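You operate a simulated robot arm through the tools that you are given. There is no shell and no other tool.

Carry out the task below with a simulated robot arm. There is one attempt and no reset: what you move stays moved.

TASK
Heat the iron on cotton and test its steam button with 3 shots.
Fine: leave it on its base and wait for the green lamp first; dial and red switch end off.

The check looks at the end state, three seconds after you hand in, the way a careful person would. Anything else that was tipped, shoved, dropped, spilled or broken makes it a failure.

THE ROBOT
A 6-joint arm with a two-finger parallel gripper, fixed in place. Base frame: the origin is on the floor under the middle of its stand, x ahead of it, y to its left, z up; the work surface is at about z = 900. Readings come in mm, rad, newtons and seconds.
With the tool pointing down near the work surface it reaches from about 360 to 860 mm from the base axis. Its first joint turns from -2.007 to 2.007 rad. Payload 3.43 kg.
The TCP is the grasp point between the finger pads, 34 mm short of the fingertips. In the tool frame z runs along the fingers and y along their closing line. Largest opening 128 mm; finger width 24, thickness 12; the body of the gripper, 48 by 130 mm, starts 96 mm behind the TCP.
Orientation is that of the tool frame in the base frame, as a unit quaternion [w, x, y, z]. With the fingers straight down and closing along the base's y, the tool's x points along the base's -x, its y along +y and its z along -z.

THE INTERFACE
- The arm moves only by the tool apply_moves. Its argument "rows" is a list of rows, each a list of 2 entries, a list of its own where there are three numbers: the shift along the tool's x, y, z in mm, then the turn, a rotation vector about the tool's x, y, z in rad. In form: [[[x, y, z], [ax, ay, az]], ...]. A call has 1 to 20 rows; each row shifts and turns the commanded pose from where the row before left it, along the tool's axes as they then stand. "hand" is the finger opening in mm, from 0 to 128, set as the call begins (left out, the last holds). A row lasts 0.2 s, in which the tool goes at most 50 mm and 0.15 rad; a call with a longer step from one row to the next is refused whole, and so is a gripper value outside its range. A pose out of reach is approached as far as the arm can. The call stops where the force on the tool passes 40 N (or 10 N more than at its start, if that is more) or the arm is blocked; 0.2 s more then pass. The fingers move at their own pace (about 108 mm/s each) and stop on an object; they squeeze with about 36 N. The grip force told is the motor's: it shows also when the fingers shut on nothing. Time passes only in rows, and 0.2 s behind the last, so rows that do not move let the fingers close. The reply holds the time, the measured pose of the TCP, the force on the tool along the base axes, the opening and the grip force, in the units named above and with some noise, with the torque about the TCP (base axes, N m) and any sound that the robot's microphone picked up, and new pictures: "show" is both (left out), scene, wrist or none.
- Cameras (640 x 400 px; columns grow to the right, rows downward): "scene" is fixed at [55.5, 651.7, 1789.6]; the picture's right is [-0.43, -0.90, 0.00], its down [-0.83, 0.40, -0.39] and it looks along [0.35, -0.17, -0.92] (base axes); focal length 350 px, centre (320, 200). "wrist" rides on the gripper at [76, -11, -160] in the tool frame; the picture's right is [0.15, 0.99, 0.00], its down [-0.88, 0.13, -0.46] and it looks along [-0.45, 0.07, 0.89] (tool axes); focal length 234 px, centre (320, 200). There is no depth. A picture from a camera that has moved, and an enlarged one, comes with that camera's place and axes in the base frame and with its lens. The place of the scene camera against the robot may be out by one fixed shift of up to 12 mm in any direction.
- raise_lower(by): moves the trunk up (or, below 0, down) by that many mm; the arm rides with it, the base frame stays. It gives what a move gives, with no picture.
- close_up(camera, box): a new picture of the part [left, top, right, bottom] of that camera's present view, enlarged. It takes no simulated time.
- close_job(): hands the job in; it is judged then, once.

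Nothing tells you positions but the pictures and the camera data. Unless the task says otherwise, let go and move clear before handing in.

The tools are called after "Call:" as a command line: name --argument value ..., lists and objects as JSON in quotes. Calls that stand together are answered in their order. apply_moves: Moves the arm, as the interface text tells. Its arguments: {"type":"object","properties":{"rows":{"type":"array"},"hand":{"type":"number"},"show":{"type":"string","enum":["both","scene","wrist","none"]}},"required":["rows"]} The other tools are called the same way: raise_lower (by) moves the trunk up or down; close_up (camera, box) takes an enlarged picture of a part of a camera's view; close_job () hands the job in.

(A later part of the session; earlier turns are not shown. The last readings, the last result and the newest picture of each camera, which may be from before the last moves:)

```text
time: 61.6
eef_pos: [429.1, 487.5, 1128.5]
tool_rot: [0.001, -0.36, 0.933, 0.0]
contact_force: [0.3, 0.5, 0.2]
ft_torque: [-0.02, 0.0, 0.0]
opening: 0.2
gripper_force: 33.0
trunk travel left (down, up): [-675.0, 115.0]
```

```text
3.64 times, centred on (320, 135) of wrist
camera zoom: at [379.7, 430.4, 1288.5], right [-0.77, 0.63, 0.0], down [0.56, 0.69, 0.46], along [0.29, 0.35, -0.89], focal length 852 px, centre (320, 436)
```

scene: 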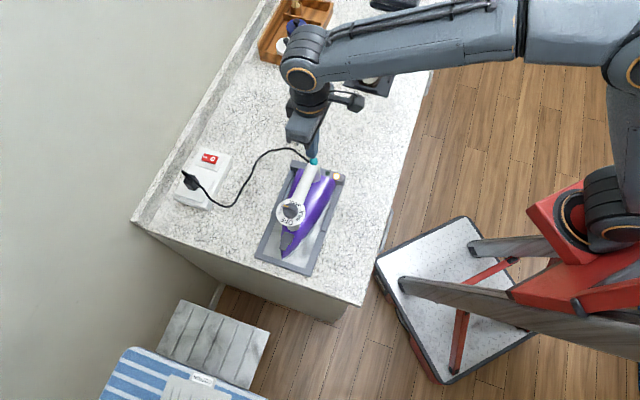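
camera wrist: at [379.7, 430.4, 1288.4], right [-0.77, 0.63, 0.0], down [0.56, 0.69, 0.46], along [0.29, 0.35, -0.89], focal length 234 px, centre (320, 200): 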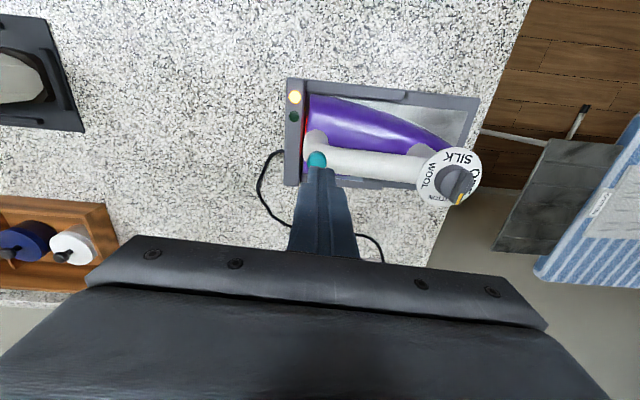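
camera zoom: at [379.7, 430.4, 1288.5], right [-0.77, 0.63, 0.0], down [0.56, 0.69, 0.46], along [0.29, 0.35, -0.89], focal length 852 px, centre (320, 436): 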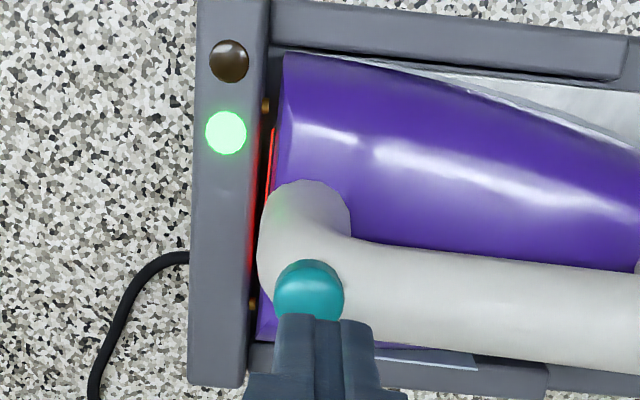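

The green lamp is on, so the iron is up to temperature. Now I'll approach the steam button gently, stepping down and watching force and sound.

Call:
apply_moves --rows '[[[1.0, -1.1, 10], [0, 0, 0]], [[0, 0, 10], [0, 0, 0]], [[0, 0, 4], [0, 0, 0]], [[0, 0, 0], [0, 0, 0]]]'

Call:
close_up --camera "scene" --box '[280, 130, 360, 200]'

Call:
close_up --camera "wrist" --box '[260, 80, 380, 190]'

```text
time: 62.6
eef_pos: [428.8, 485.9, 1104.4]
tool_rot: [0.0, -0.36, 0.933, 0.0]
contact_force: [-1.4, 0.4, 0.0]
ft_torque: [-0.02, 0.0, -0.02]
opening: 0.1
gripper_force: 33.2
trunk travel left (down, up): [-675.0, 115.0]
camera wrist: at [380.0, 428.1, 1264.6], right [-0.77, 0.63, 0.0], down [0.56, 0.69, 0.46], along [0.29, 0.35, -0.89], focal length 234 px, centre (320, 200)
```

scene: 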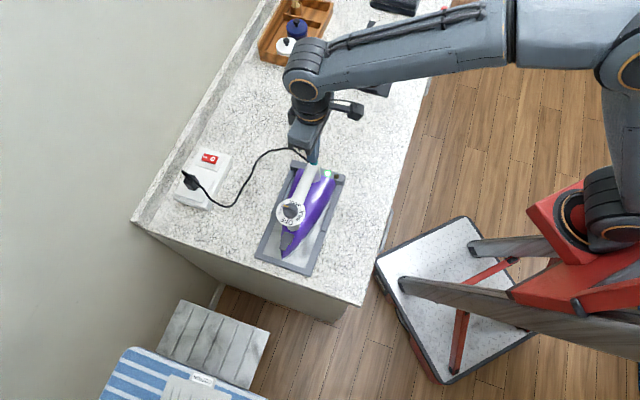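
wrist: 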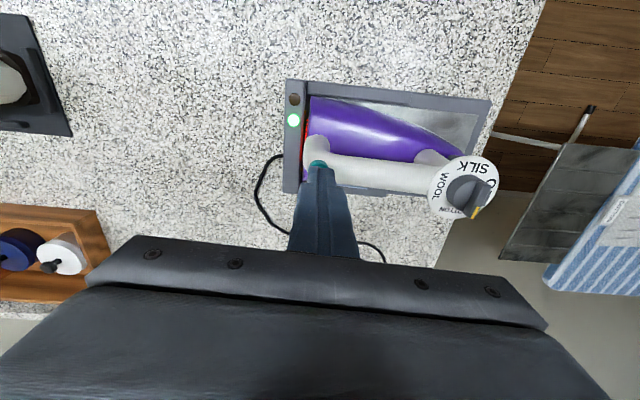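

```text
5.71 times, centred on (320, 165) of scene
camera zoom: at [55.5, 651.7, 1789.6], right [-0.43, -0.9, 0.0], down [-0.83, 0.4, -0.39], along [0.35, -0.17, -0.92], focal length 2001 px, centre (320, 400)
```

zoom: 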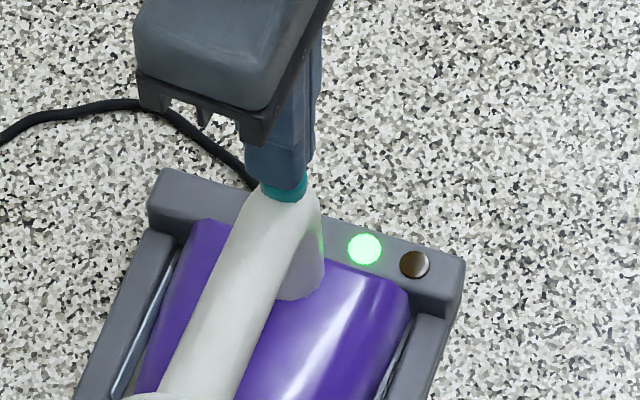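

```text
3.64 times, centred on (320, 135) of wrist
camera zoom: at [380.0, 428.1, 1264.6], right [-0.77, 0.63, 0.0], down [0.56, 0.69, 0.46], along [0.29, 0.35, -0.89], focal length 852 px, centre (320, 436)
```

zoom: 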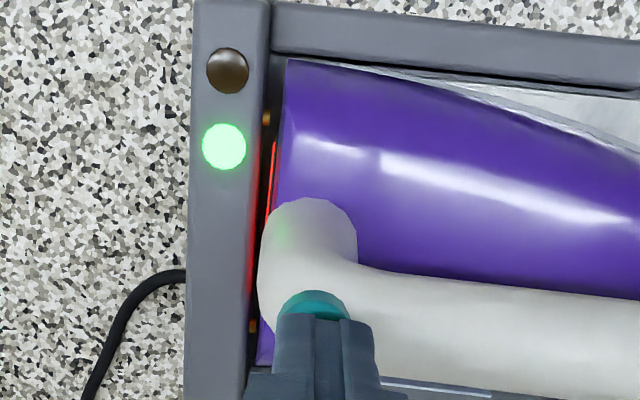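

Call:
apply_moves --rows '[[[0, 0, 1.5], [0, 0, 0]], [[0, 0, 1.5], [0, 0, 0]], [[0, 0, 0], [0, 0, 0]]]' --show "none"

```text
time: 63.4
eef_pos: [429.3, 486.4, 1102.2]
tool_rot: [-0.001, -0.36, 0.933, 0.001]
contact_force: [0.2, -0.4, -0.3]
ft_torque: [0.01, -0.02, -0.03]
opening: 0.2
gripper_force: 33.0
trunk travel left (down, up): [-675.0, 115.0]
```

Call:
apply_moves --rows '[[[0, 0, 1.5], [0, 0, 0]], [[0, 0, 1.5], [0, 0, 0]], [[0, 0, 0], [0, 0, 0]]]' --show "none"

```text
time: 64.2
eef_pos: [429.1, 485.7, 1098.4]
tool_rot: [0.0, -0.36, 0.933, 0.0]
contact_force: [0.5, -0.6, 0.6]
ft_torque: [0.02, 0.02, -0.02]
opening: 0.0
gripper_force: 32.8
trunk travel left (down, up): [-675.0, 115.0]
```

No contact yet with the fingertip near z 1064. Continuing in small steps.

Call:
apply_moves --rows '[[[0, 0, 1.5], [0, 0, 0]], [[0, 0, 0], [0, 0, 0]]]' --show "none"

Call:
close_up --camera "scene" --box '[300, 145, 340, 180]'

```text
time: 64.8
eef_pos: [428.4, 486.4, 1096.7]
tool_rot: [0.0, -0.36, 0.933, 0.0]
contact_force: [0.4, -0.3, 1.3]
ft_torque: [0.01, -0.01, 0.01]
opening: 0.1
gripper_force: 33.4
trunk travel left (down, up): [-675.0, 115.0]
```

```text
11.43 times, centred on (320, 162) of scene
camera zoom: at [55.5, 651.7, 1789.6], right [-0.43, -0.9, 0.0], down [-0.83, 0.4, -0.39], along [0.35, -0.17, -0.92], focal length 4003 px, centre (320, 629)
```

zoom: 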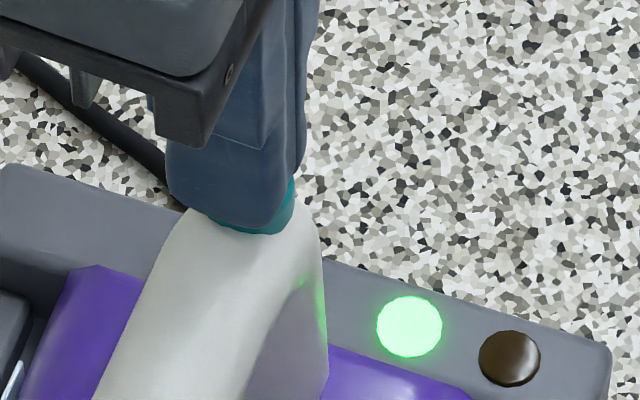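

Call:
apply_moves --rows '[[[0, 0, 1.5], [0, 0, 0]], [[0, 0, 0], [0, 0, 0]]]' --show "none"

```text
time: 65.4
eef_pos: [428.6, 486.7, 1094.9]
tool_rot: [0.0, -0.361, 0.933, 0.0]
contact_force: [0.3, 0.6, 1.3]
ft_torque: [0.06, -0.02, -0.01]
opening: 0.0
gripper_force: 33.0
trunk travel left (down, up): [-675.0, 115.0]
```

Call:
apply_moves --rows '[[[0, 0, 1.5], [0, 0, 0]], [[0, 0, 0], [0, 0, 0]]]' --show "none"

Call:
close_up --camera "scene" --box '[300, 145, 340, 180]'

```text
time: 66.0
eef_pos: [429.3, 486.5, 1093.1]
tool_rot: [0.0, -0.36, 0.933, 0.0]
contact_force: [0.2, 0.9, 2.4]
ft_torque: [0.01, 0.0, 0.0]
opening: 0.0
gripper_force: 33.6
trunk travel left (down, up): [-675.0, 115.0]
heard: click
```

```text
11.43 times, centred on (320, 162) of scene
camera zoom: at [55.5, 651.7, 1789.6], right [-0.43, -0.9, 0.0], down [-0.83, 0.4, -0.39], along [0.35, -0.17, -0.92], focal length 4003 px, centre (320, 629)
```

zoom: 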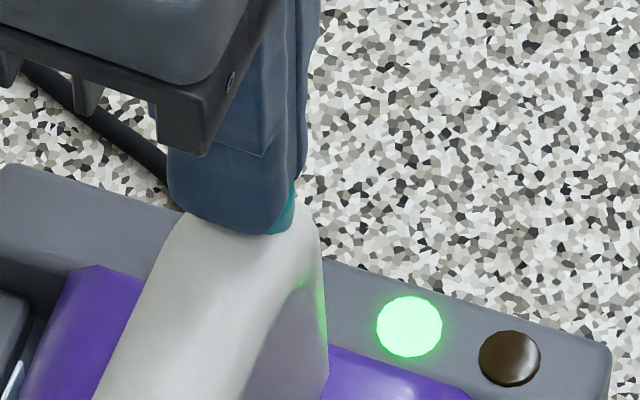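

A click sounded, which is shot 1. I'll release fully by raising 10 mm and check.

Call:
apply_moves --rows '[[[0, 0, -5], [0, 0, 0]], [[0, 0, -5], [0, 0, 0]], [[0, 0, 0], [0, 0, 0]], [[0, 0, 0], [0, 0, 0]]]' --show "scene"

Call:
close_up --camera "scene" --box '[240, 140, 360, 280]'

```text
time: 67.0
eef_pos: [428.0, 487.0, 1102.2]
tool_rot: [0.0, -0.36, 0.933, 0.0]
contact_force: [-0.1, -0.2, 0.1]
ft_torque: [0.01, 0.01, 0.03]
opening: 0.0
gripper_force: 32.9
trunk travel left (down, up): [-675.0, 115.0]
```

scene: 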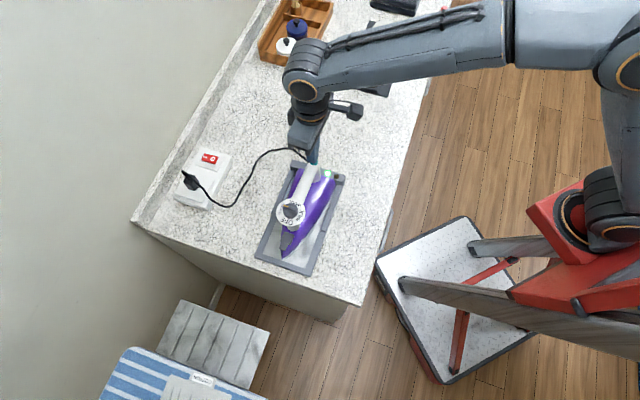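

```text
2.86 times, centred on (300, 210) of scene
camera zoom: at [55.5, 651.7, 1789.6], right [-0.43, -0.9, 0.0], down [-0.83, 0.4, -0.39], along [0.35, -0.17, -0.92], focal length 1001 px, centre (377, 171)
```

zoom: 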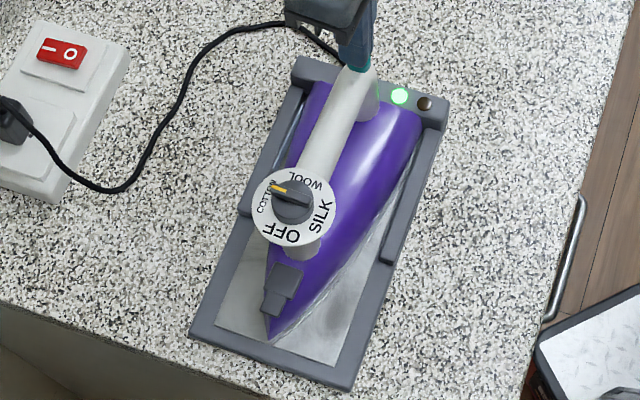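

The lamp is still green and the button is released. Pressing shot 2 to the same depth.

Call:
apply_moves --rows '[[[0, 0, 5], [0, 0, 0]], [[0, 0, 5.3], [0, 0, 0]], [[0, 0, 0], [0, 0, 0]]]' --show "none"

```text
time: 67.8
eef_pos: [429.1, 486.1, 1093.5]
tool_rot: [0.0, -0.36, 0.933, 0.0]
contact_force: [0.1, -1.5, 2.2]
ft_torque: [-0.02, -0.03, 0.02]
opening: 0.0
gripper_force: 32.9
trunk travel left (down, up): [-675.0, 115.0]
heard: click
```

Shot 2 clicked. Releasing fully and checking the lamp before the third.

Call:
apply_moves --rows '[[[0, 0, -5], [0, 0, 0]], [[0, 0, -5.3], [0, 0, 0]], [[0, 0, 0], [0, 0, 0]], [[0, 0, 0], [0, 0, 0]]]' --show "none"

Call:
close_up --camera "scene" --box '[280, 130, 360, 200]'

```text
time: 68.8
eef_pos: [430.4, 485.6, 1103.0]
tool_rot: [-0.001, -0.36, 0.933, 0.0]
contact_force: [0.5, 0.1, 0.1]
ft_torque: [-0.02, 0.02, -0.01]
opening: 0.0
gripper_force: 33.4
trunk travel left (down, up): [-675.0, 115.0]
```

```text
5.71 times, centred on (320, 165) of scene
camera zoom: at [55.5, 651.7, 1789.6], right [-0.43, -0.9, 0.0], down [-0.83, 0.4, -0.39], along [0.35, -0.17, -0.92], focal length 2001 px, centre (320, 400)
```

zoom: 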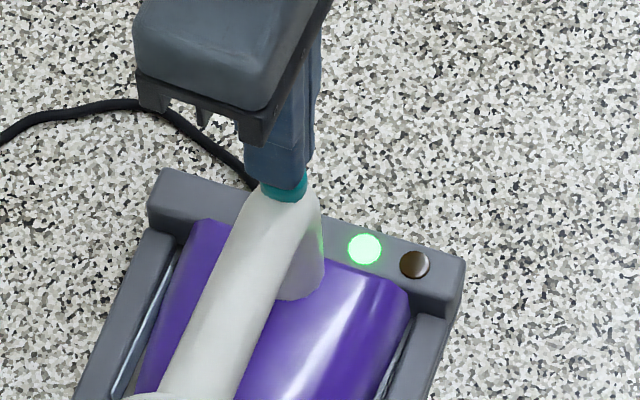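

The lamp is still green. Pressing shot 3.

Call:
apply_moves --rows '[[[0, 0, 5], [0, 0, 0]], [[0, 0, 5.3], [0, 0, 0]], [[0, 0, 0], [0, 0, 0]]]' --show "none"

```text
time: 69.6
eef_pos: [430.0, 488.2, 1094.3]
tool_rot: [0.0, -0.36, 0.933, 0.0]
contact_force: [-1.6, -0.9, 2.1]
ft_torque: [-0.01, 0.03, -0.01]
opening: 0.2
gripper_force: 33.1
trunk travel left (down, up): [-675.0, 115.0]
heard: click
```

Shot 3 clicked, so that makes exactly three. I'll lift well clear and turn the wrist back toward the dial to switch it off.

Call:
apply_moves --rows '[[[0, 0, -10], [0, 0, 0]], [[0, 0, -25], [0, 0, 0]], [[0, 0, -40], [0, 0, 0]], [[0, 0, -40], [0, 0, 0]], [[0, 0, -20], [0, 0, 0]], [[0, 40, 0], [0, 0, 0]], [[0, 40, 0], [0, 0, 0]], [[0, 40, 0], [0, 0, 0]], [[0, 19, 0], [0, 0, 0]], [[0, 0, 0], [0, 0, 0]]]' --show "scene" --hand 60

Call:
close_up --camera "scene" --box '[240, 140, 360, 280]'

```text
time: 71.8
eef_pos: [335.9, 589.1, 1231.2]
tool_rot: [0.001, -0.36, 0.933, 0.0]
contact_force: [0.2, 0.2, 1.0]
ft_torque: [0.0, -0.04, 0.01]
opening: 59.8
gripper_force: 0.2
trunk travel left (down, up): [-675.0, 115.0]
```

scene: 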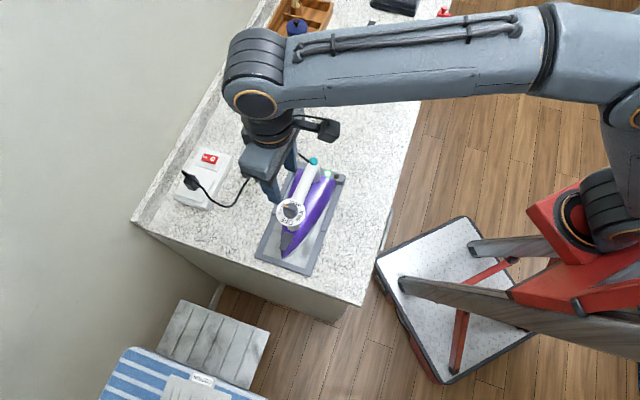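

```text
2.86 times, centred on (300, 210) of scene
camera zoom: at [55.5, 651.7, 1789.6], right [-0.43, -0.9, 0.0], down [-0.83, 0.4, -0.39], along [0.35, -0.17, -0.92], focal length 1001 px, centre (377, 171)
```

zoom: 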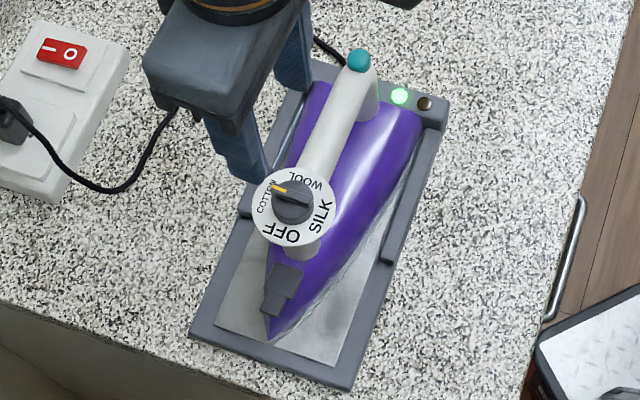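

Everything looks in order, with the dial still at COTTON. Winding the wrist counter-clockwise so it has room for the 270° clockwise turn back to OFF.

Call:
apply_moves --rows '[[[0, 0, 0], [0, 0, -0.15]], [[0, 0, 0], [0, 0, -0.15]], [[0, 0, 0], [0, 0, -0.15]], [[0, 0, 0], [0, 0, -0.15]], [[0, 0, 0], [0, 0, -0.15]], [[0, 0, 0], [0, 0, -0.15]], [[0, 0, 0], [0, 0, -0.15]], [[0, 0, 0], [0, 0, -0.15]], [[0, 0, 0], [0, 0, -0.15]], [[0, 0, 0], [0, 0, -0.15]], [[0, 0, 0], [0, 0, -0.15]], [[0, 0, 0], [0, 0, -0.15]], [[0, 0, 0], [0, 0, -0.15]], [[0, 0, 0], [0, 0, -0.15]], [[0, 0, 0], [0, 0, -0.15]], [[0, 0, 0], [0, 0, -0.15]], [[0, 0, 0], [0, 0, -0.15]], [[0, 0, 0], [0, 0, -0.15]], [[0, 0, 0], [0, 0, -0.15]], [[0, 0, 0], [0, 0, -0.15]]]' --show "none"

Call:
apply_moves --rows '[[[0, 0, 0], [0, 0, -0.1416]], [[0, 0, 0], [0, 0, 0]], [[0, 0, 0], [0, 0, 0]]]' --show "wrist"

Call:
close_up --camera "wrist" --box '[260, 90, 380, 210]'

```text
time: 76.0
eef_pos: [337.8, 588.7, 1229.3]
tool_rot: [0.0, 0.956, 0.294, 0.0]
contact_force: [-0.4, 0.4, 0.4]
ft_torque: [0.05, -0.01, 0.0]
opening: 60.0
gripper_force: 0.1
trunk travel left (down, up): [-675.0, 115.0]
```

```text
time: 76.8
eef_pos: [336.7, 587.6, 1228.7]
tool_rot: [-0.001, 0.933, 0.359, 0.0]
contact_force: [-0.5, -0.1, -0.4]
ft_torque: [0.02, 0.03, -0.02]
opening: 60.1
gripper_force: 0.0
trunk travel left (down, up): [-675.0, 115.0]
camera wrist: at [385.1, 649.9, 1388.8], right [0.77, -0.64, 0.0], down [-0.57, -0.69, 0.46], along [-0.29, -0.35, -0.89], focal length 234 px, centre (320, 200)
```

wrist: 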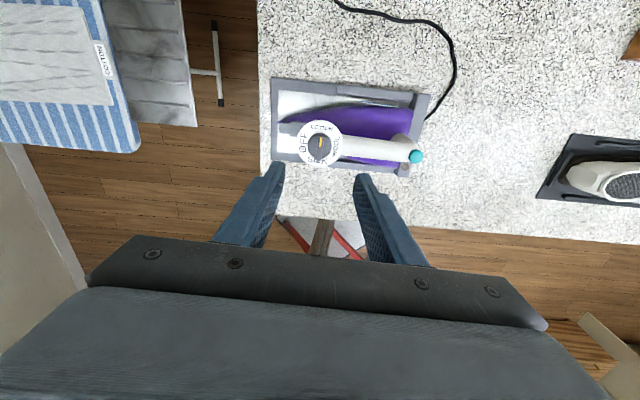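

```text
3.33 times, centred on (320, 150) of wrist
camera zoom: at [385.1, 649.9, 1388.8], right [0.77, -0.64, 0.0], down [-0.57, -0.69, 0.46], along [-0.29, -0.35, -0.89], focal length 781 px, centre (320, 367)
```

zoom: 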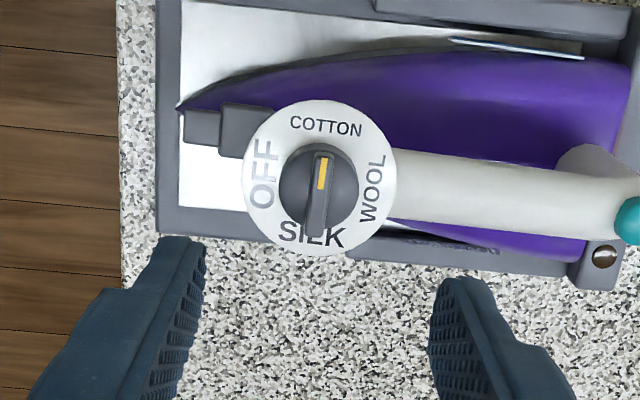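

The dial centre is at about (334, 588). I'll correct by a couple of mm and descend around the knob.

Call:
apply_moves --rows '[[[-2.3, -1.5, 25], [0, 0, 0]], [[0, 0, 30], [0, 0, 0]], [[0, 0, 30], [0, 0, 0]], [[0, 0, 22], [0, 0, 0]], [[0, 0, 12], [0, 0, 0]], [[0, 0, 8], [0, 0, 0]], [[0, 0, 0], [0, 0, 0]], [[0, 0, 0], [0, 0, 0]]]' --show "wrist"

Call:
close_up --camera "wrist" --box '[260, 120, 380, 220]'

```text
time: 78.6
eef_pos: [334.7, 590.6, 1100.2]
tool_rot: [0.001, 0.933, 0.36, 0.0]
contact_force: [-0.1, -0.3, 0.2]
ft_torque: [0.0, 0.01, -0.01]
opening: 60.1
gripper_force: 0.1
trunk travel left (down, up): [-675.0, 115.0]
camera wrist: at [382.3, 650.7, 1260.9], right [0.77, -0.64, 0.0], down [-0.57, -0.69, 0.46], along [-0.29, -0.35, -0.89], focal length 234 px, centre (320, 200)
```

wrist: 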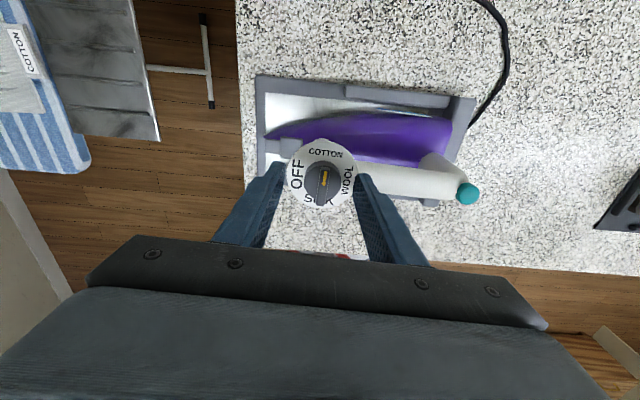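

```text
4.00 times, centred on (320, 170) of wrist
camera zoom: at [382.3, 650.7, 1260.9], right [0.77, -0.64, 0.0], down [-0.57, -0.69, 0.46], along [-0.29, -0.35, -0.89], focal length 937 px, centre (320, 320)
```

zoom: 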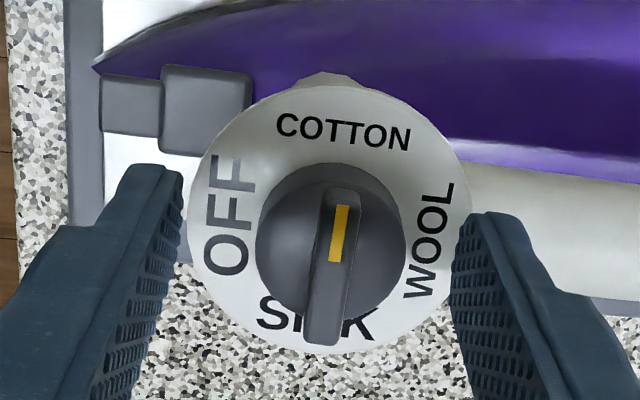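

The fingers are about 3 mm off-centre, so I'll shift to centre on the knob and then close.

Call:
apply_moves --rows '[[[-1.5, 2.8, 0], [0, 0, 0]], [[0, 0, 0], [0, 0, 0]]]' --show "none"

Call:
apply_moves --rows '[[[0, 0, 0], [0, 0, 0]], [[0, 0, 0], [0, 0, 0]], [[0, 0, 0], [0, 0, 0]]]' --hand 20 --show "wrist"

Call:
close_up --camera "wrist" --box '[260, 120, 380, 220]'

```text
time: 79.2
eef_pos: [334.0, 587.0, 1100.0]
tool_rot: [-0.001, 0.933, 0.359, -0.001]
contact_force: [0.7, -0.2, 0.1]
ft_torque: [0.01, -0.03, -0.03]
opening: 59.7
gripper_force: 0.0
trunk travel left (down, up): [-675.0, 115.0]
```

```text
time: 80.0
eef_pos: [334.8, 587.2, 1100.1]
tool_rot: [0.0, 0.934, 0.358, 0.0]
contact_force: [-0.1, 0.0, -0.2]
ft_torque: [0.01, 0.05, 0.0]
opening: 31.0
gripper_force: 36.0
trunk travel left (down, up): [-675.0, 115.0]
camera wrist: at [382.9, 647.6, 1260.7], right [0.77, -0.64, 0.0], down [-0.57, -0.69, 0.46], along [-0.29, -0.35, -0.89], focal length 234 px, centre (320, 200)
```

wrist: 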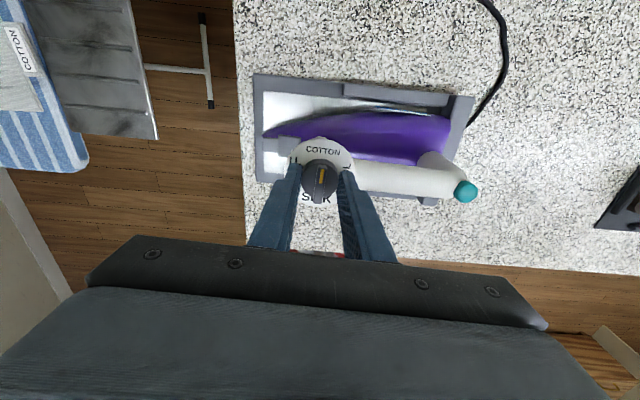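

```text
4.00 times, centred on (320, 170) of wrist
camera zoom: at [382.9, 647.6, 1260.7], right [0.77, -0.64, 0.0], down [-0.57, -0.69, 0.46], along [-0.29, -0.35, -0.89], focal length 937 px, centre (320, 320)
```

zoom: 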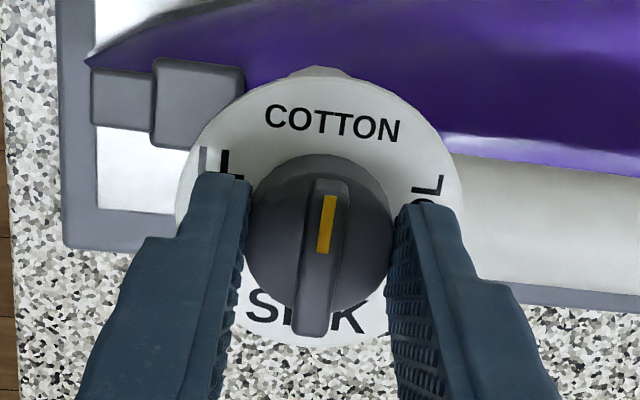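

The knob is held at COTTON again. Turning clockwise a first quarter toward WOOL.

Call:
apply_moves --rows '[[[0, 0, 0], [0, 0, 0.145]], [[0, 0, 0], [0, 0, 0.145]], [[0, 0, 0], [0, 0, 0.145]], [[0, 0, 0], [0, 0, 0.145]], [[0, 0, 0], [0, 0, 0.145]], [[0, 0, 0], [0, 0, 0.145]], [[0, 0, 0], [0, 0, 0.145]], [[0, 0, 0], [0, 0, 0.145]], [[0, 0, 0], [0, 0, 0.145]], [[0, 0, 0], [0, 0, 0.145]], [[0, 0, 0], [0, 0, 0]]]' --show "wrist"

Call:
close_up --camera "wrist" --box '[260, 120, 380, 220]'

Call:
close_up --camera "scene" --box '[240, 140, 360, 280]'

```text
time: 82.4
eef_pos: [334.6, 586.2, 1100.8]
tool_rot: [0.0, 0.936, -0.352, 0.001]
contact_force: [0.1, -1.1, 0.5]
ft_torque: [0.38, 0.31, -0.01]
opening: 31.2
gripper_force: 36.3
trunk travel left (down, up): [-675.0, 115.0]
camera wrist: at [399.0, 546.5, 1262.2], right [-0.54, -0.84, 0.0], down [-0.75, 0.48, 0.46], along [-0.38, 0.25, -0.89], focal length 234 px, centre (320, 200)
```

wrist: 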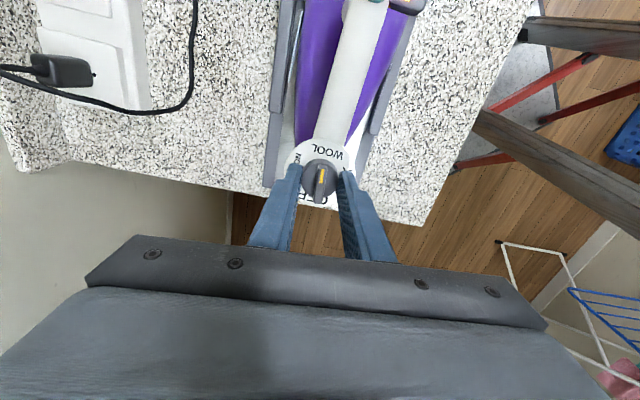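

```text
4.00 times, centred on (320, 170) of wrist
camera zoom: at [399.0, 546.5, 1262.2], right [-0.54, -0.84, 0.0], down [-0.75, 0.48, 0.46], along [-0.38, 0.25, -0.89], focal length 937 px, centre (320, 320)
```

zoom: 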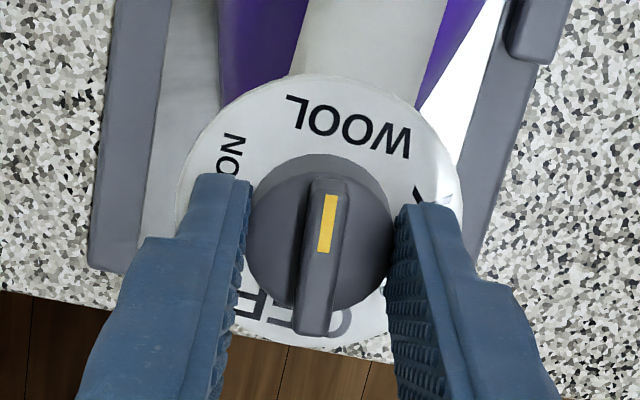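

```text
2.86 times, centred on (300, 210) of scene
camera zoom: at [55.5, 651.7, 1789.6], right [-0.43, -0.9, 0.0], down [-0.83, 0.4, -0.39], along [0.35, -0.17, -0.92], focal length 1001 px, centre (377, 171)
```

zoom: 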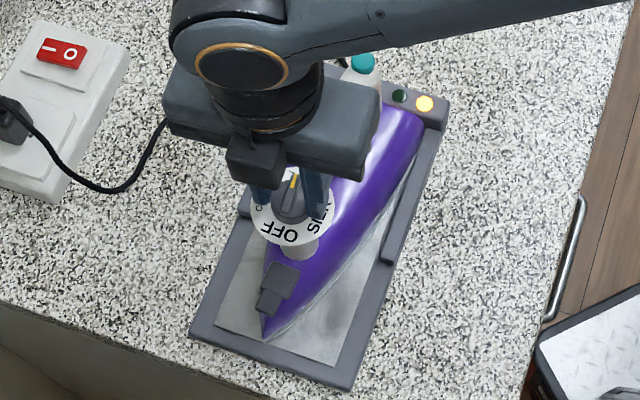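

Call:
apply_moves --rows '[[[0, 0, 0], [0, 0, 0.145]], [[0, 0, 0], [0, 0, 0.145]], [[0, 0, 0], [0, 0, 0.145]], [[0, 0, 0], [0, 0, 0.145]], [[0, 0, 0], [0, 0, 0.145]], [[0, 0, 0], [0, 0, 0.145]], [[0, 0, 0], [0, 0, 0.145]], [[0, 0, 0], [0, 0, 0.145]], [[0, 0, 0], [0, 0, 0.145]], [[0, 0, 0], [0, 0, 0.145]], [[0, 0, 0], [0, 0, 0]]]' --show "wrist"

Call:
close_up --camera "wrist" --box '[260, 120, 380, 220]'

Call:
close_up --camera "scene" --box '[240, 140, 360, 280]'

```text
time: 84.8
eef_pos: [333.3, 586.1, 1100.4]
tool_rot: [0.0, -0.469, 0.883, 0.0]
contact_force: [0.3, 1.0, 0.0]
ft_torque: [-0.22, 0.14, 0.01]
opening: 31.3
gripper_force: 37.1
trunk travel left (down, up): [-675.0, 115.0]
camera wrist: at [300.1, 518.7, 1261.7], right [-0.9, 0.43, 0.0], down [0.39, 0.8, 0.46], along [0.2, 0.41, -0.89], focal length 234 px, centre (320, 200)
```

wrist: 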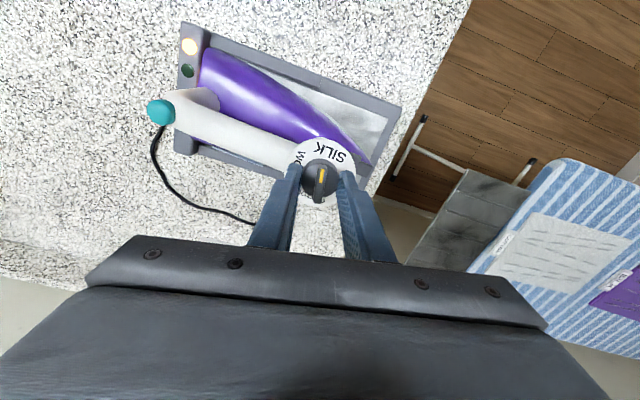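

```text
4.00 times, centred on (320, 170) of wrist
camera zoom: at [300.1, 518.7, 1261.7], right [-0.9, 0.43, 0.0], down [0.39, 0.8, 0.46], along [0.2, 0.41, -0.89], focal length 937 px, centre (320, 320)
```

zoom: 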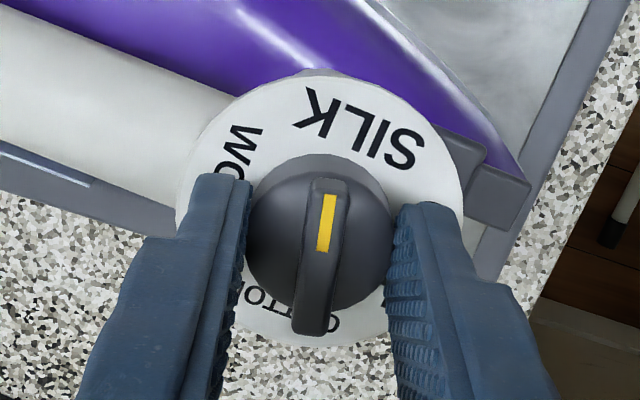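

```text
2.86 times, centred on (300, 210) of scene
camera zoom: at [55.5, 651.7, 1789.6], right [-0.43, -0.9, 0.0], down [-0.83, 0.4, -0.39], along [0.35, -0.17, -0.92], focal length 1001 px, centre (377, 171)
```

zoom: 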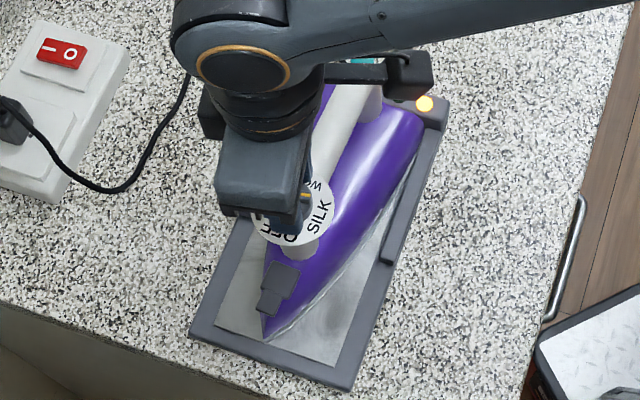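

Call:
apply_moves --rows '[[[0, 0, 0], [0, 0, 0.145]], [[0, 0, 0], [0, 0, 0.145]], [[0, 0, 0], [0, 0, 0.145]], [[0, 0, 0], [0, 0, 0.145]], [[0, 0, 0], [0, 0, 0.145]], [[0, 0, 0], [0, 0, 0.145]], [[0, 0, 0], [0, 0, 0.145]], [[0, 0, 0], [0, 0, 0.145]], [[0, 0, 0], [0, 0, 0.145]], [[0, 0, 0], [0, 0, 0.145]], [[0, 0, 0], [0, 0, 0.1]], [[0, 0, 0], [0, 0, 0]]]' --show "wrist"

Call:
close_up --camera "wrist" --box '[260, 120, 380, 220]'

Call:
close_up --camera "scene" --box '[240, 140, 360, 280]'

```text
time: 87.4
eef_pos: [334.7, 586.0, 1101.4]
tool_rot: [0.0, 0.284, 0.959, 0.0]
contact_force: [0.0, 0.7, 0.4]
ft_torque: [0.12, 0.29, 0.02]
opening: 30.9
gripper_force: 36.0
trunk travel left (down, up): [-675.0, 115.0]
camera wrist: at [263.9, 619.6, 1261.6], right [0.42, 0.91, 0.0], down [0.81, -0.37, 0.46], along [0.41, -0.19, -0.89], focal length 234 px, centre (320, 200)
```

wrist: 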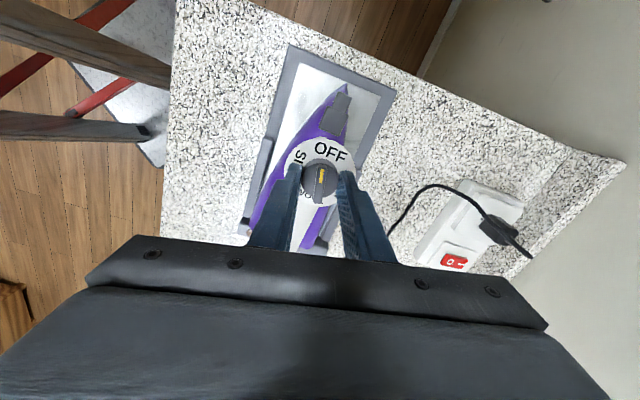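

```text
4.00 times, centred on (320, 170) of wrist
camera zoom: at [263.9, 619.6, 1261.6], right [0.42, 0.91, 0.0], down [0.81, -0.37, 0.46], along [0.41, -0.19, -0.89], focal length 937 px, centre (320, 320)
```

zoom: 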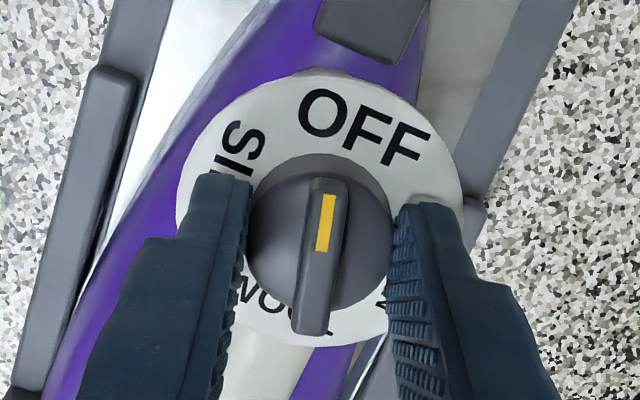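

```text
2.86 times, centred on (300, 210) of scene
camera zoom: at [55.5, 651.7, 1789.6], right [-0.43, -0.9, 0.0], down [-0.83, 0.4, -0.39], along [0.35, -0.17, -0.92], focal length 1001 px, centre (377, 171)
```

zoom: 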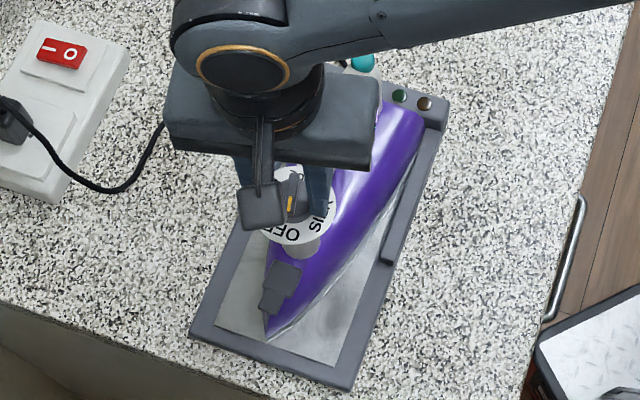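

The lamps are now both dark and the pointer is about 20° from OFF's centre. Easing clockwise in small steps while watching the torque.

Call:
apply_moves --rows '[[[0, 0, 0], [0, 0, 0.08]], [[0, 0, 0], [0, 0, 0.08]], [[0, 0, 0], [0, 0, 0.06]], [[0, 0, 0], [0, 0, 0]]]' --show "wrist"

Call:
close_up --camera "wrist" --box '[260, 120, 380, 220]'

```text
time: 88.4
eef_pos: [334.0, 585.8, 1100.8]
tool_rot: [0.0, 0.388, 0.922, 0.0]
contact_force: [-0.8, 1.8, -0.1]
ft_torque: [0.1, 0.29, 0.0]
opening: 31.0
gripper_force: 36.6
trunk travel left (down, up): [-675.0, 115.0]
camera wrist: at [272.9, 633.4, 1261.5], right [0.6, 0.8, 0.0], down [0.71, -0.54, 0.46], along [0.36, -0.28, -0.89], focal length 234 px, centre (320, 200)
```

wrist: 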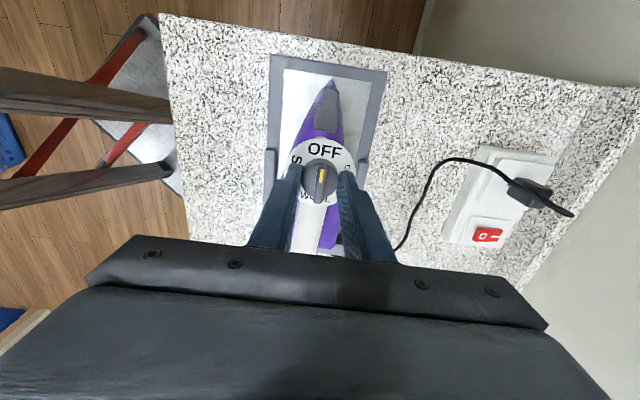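

```text
4.00 times, centred on (320, 170) of wrist
camera zoom: at [272.9, 633.4, 1261.5], right [0.6, 0.8, 0.0], down [0.71, -0.54, 0.46], along [0.36, -0.28, -0.89], focal length 937 px, centre (320, 320)
```

zoom: 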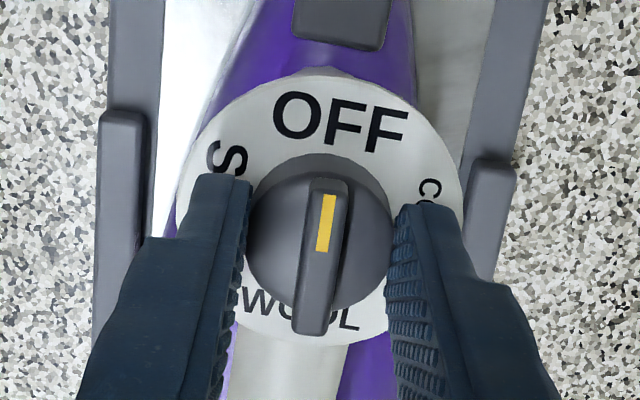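

Call:
apply_moves --rows '[[[0, 0, 0], [0, 0, 0.05]], [[0, 0, 0], [0, 0, 0]]]' --show "none"

Call:
close_up --camera "wrist" --box '[260, 120, 380, 220]'

```text
time: 89.0
eef_pos: [333.0, 586.0, 1100.9]
tool_rot: [0.0, 0.41, 0.912, 0.0]
contact_force: [0.1, 0.7, -0.5]
ft_torque: [0.03, 0.22, 0.01]
opening: 30.9
gripper_force: 36.2
trunk travel left (down, up): [-675.0, 115.0]
```

```text
4.00 times, centred on (320, 170) of wrist
camera zoom: at [275.4, 636.7, 1261.5], right [0.64, 0.77, 0.0], down [0.68, -0.57, 0.46], along [0.35, -0.29, -0.89], focal length 937 px, centre (320, 320)
```

zoom: 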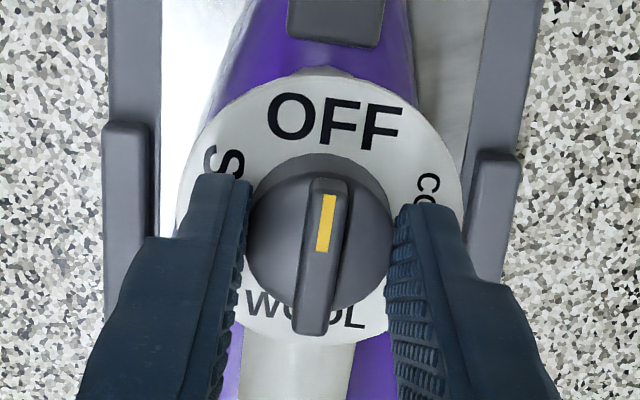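

Call:
apply_moves --rows '[[[0, 0, 0], [0, 0, 0.03]], [[0, 0, 0], [0, 0, 0]]]' --show "none"

Call:
close_up --camera "wrist" --box '[260, 120, 380, 220]'

```text
time: 89.6
eef_pos: [335.0, 585.0, 1102.7]
tool_rot: [0.0, 0.424, 0.906, 0.0]
contact_force: [2.0, 0.5, -0.3]
ft_torque: [0.45, 0.05, 0.22]
opening: 31.1
gripper_force: 36.1
trunk travel left (down, up): [-675.0, 115.0]
```

```text
4.00 times, centred on (320, 170) of wrist
camera zoom: at [276.6, 638.3, 1262.1], right [0.67, 0.75, 0.0], down [0.66, -0.59, 0.46], along [0.34, -0.3, -0.89], focal length 937 px, centre (320, 320)
```

zoom: 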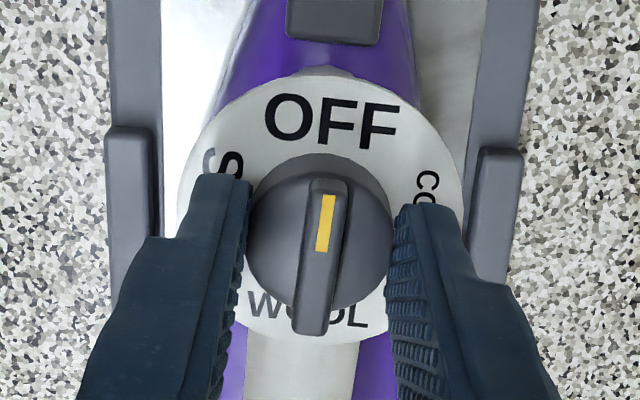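

The torque just began to rise, so the knob is at the OFF stop and the pointer lines up with OFF. Releasing and lifting.

Call:
apply_moves --rows '[[[0, 0, 0], [0, 0, 0]], [[0, 0, 0], [0, 0, 0]]]' --hand 60 --show "none"

Call:
apply_moves --rows '[[[0, 0, -20], [0, 0, 0]], [[0, 0, -30], [0, 0, 0]], [[0, 0, -40], [0, 0, 0]], [[0, 0, -40], [0, 0, 0]], [[0, 0, -40], [0, 0, 0]], [[0, 0, 0], [0, 0, 0]]]'

Call:
close_up --camera "wrist" --box '[240, 60, 400, 240]'

Call:
close_up --camera "scene" --box '[240, 140, 360, 280]'

```text
time: 90.2
eef_pos: [333.2, 586.8, 1102.5]
tool_rot: [0.0, 0.423, 0.906, 0.0]
contact_force: [0.0, 0.5, 0.2]
ft_torque: [0.02, 0.0, -0.01]
opening: 60.1
gripper_force: 0.1
trunk travel left (down, up): [-675.0, 115.0]
```

```text
time: 91.6
eef_pos: [337.1, 585.8, 1270.9]
tool_rot: [0.0, 0.423, 0.906, 0.0]
contact_force: [0.5, 0.2, -0.2]
ft_torque: [0.0, 0.0, -0.01]
opening: 59.9
gripper_force: 0.2
trunk travel left (down, up): [-675.0, 115.0]
camera wrist: at [278.3, 639.0, 1431.8], right [0.67, 0.75, 0.0], down [0.66, -0.59, 0.46], along [0.34, -0.3, -0.89], focal length 234 px, centre (320, 200)
```

scene: 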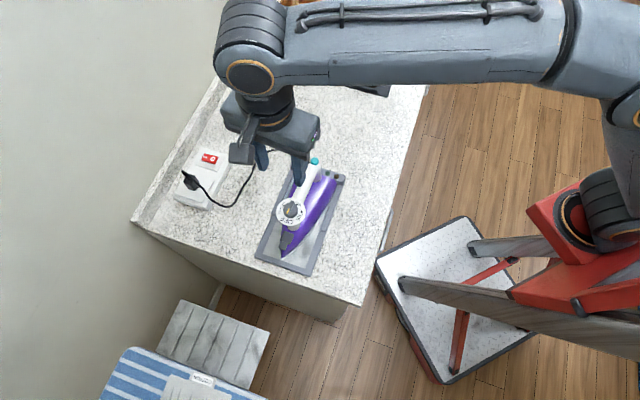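
wrist: 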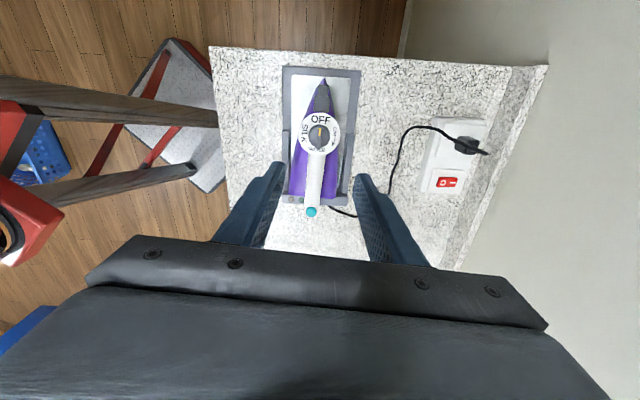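

```text
2.22 times, centred on (320, 150) of wrist
camera zoom: at [278.3, 639.0, 1431.8], right [0.67, 0.75, 0.0], down [0.66, -0.59, 0.46], along [0.34, -0.3, -0.89], focal length 520 px, centre (320, 311)
```

zoom: 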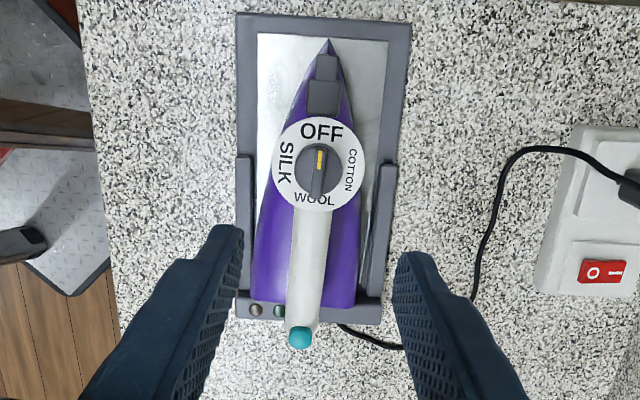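

```text
2.86 times, centred on (300, 210) of scene
camera zoom: at [55.5, 651.7, 1789.6], right [-0.43, -0.9, 0.0], down [-0.83, 0.4, -0.39], along [0.35, -0.17, -0.92], focal length 1001 px, centre (377, 171)
```

zoom: 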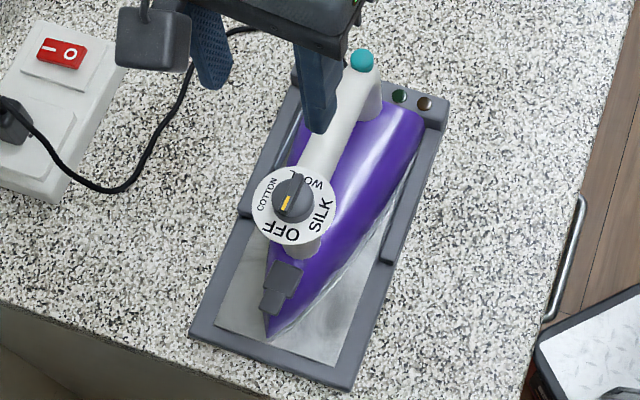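

The dial reads OFF and the iron sits on its base with both lamps dark. Next is the red switch. I'll close the hand, turn the wrist as before, and move out with the outward tilt.

Call:
apply_moves --rows '[[[0, 0, 0], [0, 0, -0.1463]], [[0, 0, 0], [0, 0, -0.1463]], [[0, 0, 0], [0, 0, -0.1463]], [[0, 0, 0], [0, 0, -0.1463]], [[0, 0, 0], [0, 0, -0.1463]], [[0, 0, 0], [0, 0, -0.1463]], [[0, 0, 0], [0, 0, -0.1463]], [[0, 0, 0], [0, 0, -0.1463]], [[0, 0, 0], [0, 0, -0.1463]], [[0, 0, 0], [0, 0, -0.1463]], [[0, 0, 0], [0, 0, -0.1463]], [[-34.2, -10.8, 8], [0, 0, 0]], [[-34.2, -10.8, 8], [0, 0, 0]], [[-34.2, -10.8, 8], [0, 0, 0]], [[0, 0, 0], [0, -0.15, 0]], [[0, 0, 0], [0, -0.15, 0]], [[0, 0, 0], [0, -0.15, 0]], [[0, 0, 0], [0, -0.15, 0]], [[0, 0, 0], [0, 0, 0]], [[0, 0, 0], [0, 0, 0]]]' --hand 0 --show "wrist"

Call:
close_up --camera "wrist" --box '[268, 85, 312, 130]'

```text
time: 95.8
eef_pos: [431.8, 630.6, 1247.6]
tool_rot: [0.276, -0.343, 0.891, 0.107]
contact_force: [1.1, 0.3, 0.1]
ft_torque: [-0.03, 0.03, 0.01]
opening: 0.0
gripper_force: 33.1
trunk travel left (down, up): [-675.0, 115.0]
camera wrist: at [325.9, 520.9, 1337.3], right [-0.75, 0.65, -0.08], down [0.26, 0.41, 0.87], along [0.6, 0.64, -0.48], focal length 234 px, centre (320, 200)
```

wrist: 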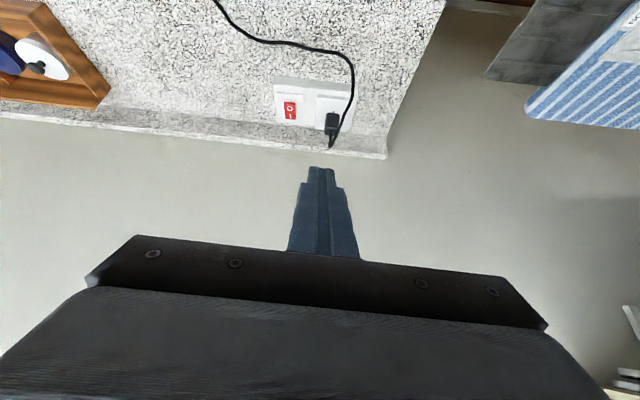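

```text
8.89 times, centred on (290, 108) of wrist
camera zoom: at [325.9, 520.9, 1337.3], right [-0.75, 0.65, -0.08], down [0.26, 0.41, 0.87], along [0.6, 0.64, -0.48], focal length 2082 px, centre (587, 1022)
```

zoom: 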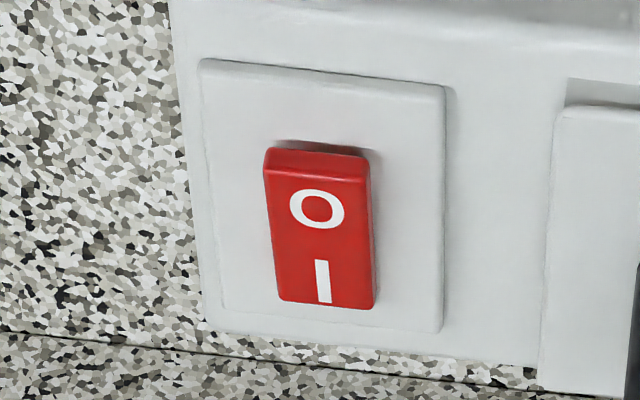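

The switch is clearly on I with the O end raised. Moving to a hover over the O end.

Call:
apply_moves --rows '[[[-1.4, -8.12, 35.2], [0, 0, 0]], [[-1.4, -8.12, 35.2], [0, 0, 0]], [[-1.4, -8.12, 35.2], [0, 0, 0]], [[-1.4, -8.12, 35.2], [0, 0, 0]], [[-1.4, -8.12, 35.2], [0, 0, 0]], [[-1.4, -8.12, 35.2], [0, 0, 0]], [[-1.4, -8.12, 35.2], [0, 0, 0]], [[-1.4, -8.12, 35.2], [0, 0, 0]], [[0, 0, 0], [0, 0, 0]], [[0, 0, 0], [0, 0, 0]]]' --show "wrist"

Call:
close_up --camera "wrist" --box '[260, 100, 380, 200]'

```text
time: 98.0
eef_pos: [601.8, 696.5, 1021.2]
tool_rot: [0.276, -0.344, 0.891, 0.106]
contact_force: [-0.3, 0.3, 0.3]
ft_torque: [-0.01, 0.0, -0.01]
opening: 0.0
gripper_force: 33.7
trunk travel left (down, up): [-675.0, 115.0]
camera wrist: at [495.4, 587.4, 1110.6], right [-0.75, 0.65, -0.08], down [0.26, 0.41, 0.87], along [0.6, 0.64, -0.48], focal length 234 px, centre (320, 200)
```

wrist: 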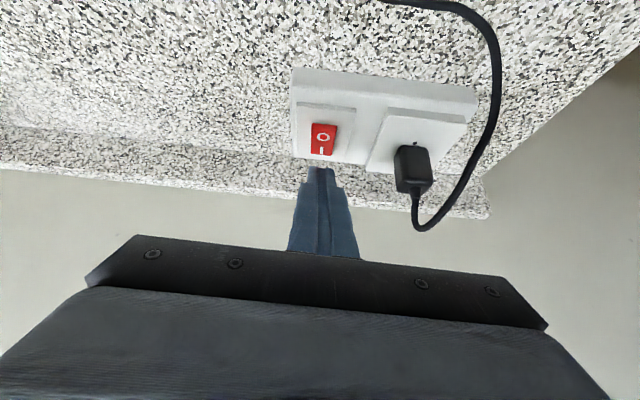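

```text
4.00 times, centred on (320, 150) of wrist
camera zoom: at [495.4, 587.4, 1110.6], right [-0.75, 0.65, -0.08], down [0.26, 0.41, 0.87], along [0.6, 0.64, -0.48], focal length 937 px, centre (320, 400)
```

zoom: 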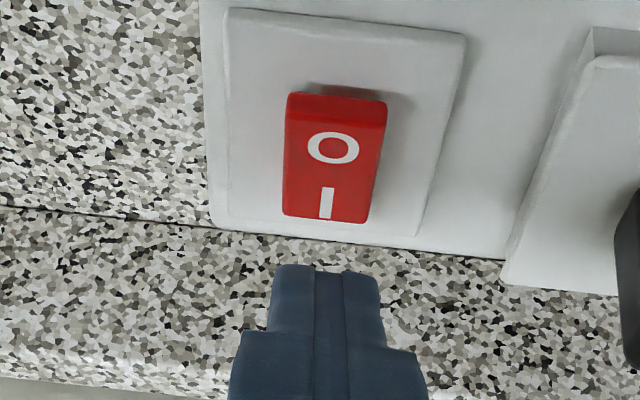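

The fingertip is above the O end, about 35 mm up. Descending vertically, then pressing in small steps.

Call:
apply_moves --rows '[[[2.06, 0, -1.41], [0, 0, 0]], [[8.2, 0, 11.97], [0, 0, 0]], [[8.2, 0, 11.97], [0, 0, 0]], [[0, 0, 0], [0, 0, 0]]]' --show "none"

Call:
close_up --camera "wrist" --box '[260, 100, 380, 200]'

```text
time: 99.0
eef_pos: [596.2, 695.3, 992.1]
tool_rot: [0.276, -0.343, 0.891, 0.107]
contact_force: [-0.3, 0.4, 0.2]
ft_torque: [0.0, -0.02, 0.0]
opening: 0.0
gripper_force: 32.9
trunk travel left (down, up): [-675.0, 115.0]
```

```text
4.00 times, centred on (320, 150) of wrist
camera zoom: at [490.3, 585.6, 1082.4], right [-0.75, 0.65, -0.08], down [0.26, 0.41, 0.87], along [0.6, 0.64, -0.48], focal length 937 px, centre (320, 400)
```

zoom: 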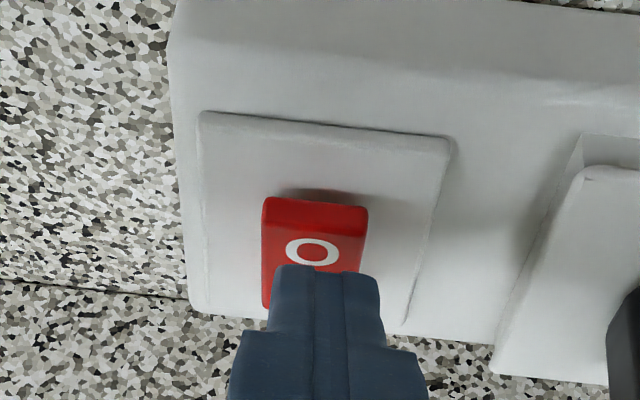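

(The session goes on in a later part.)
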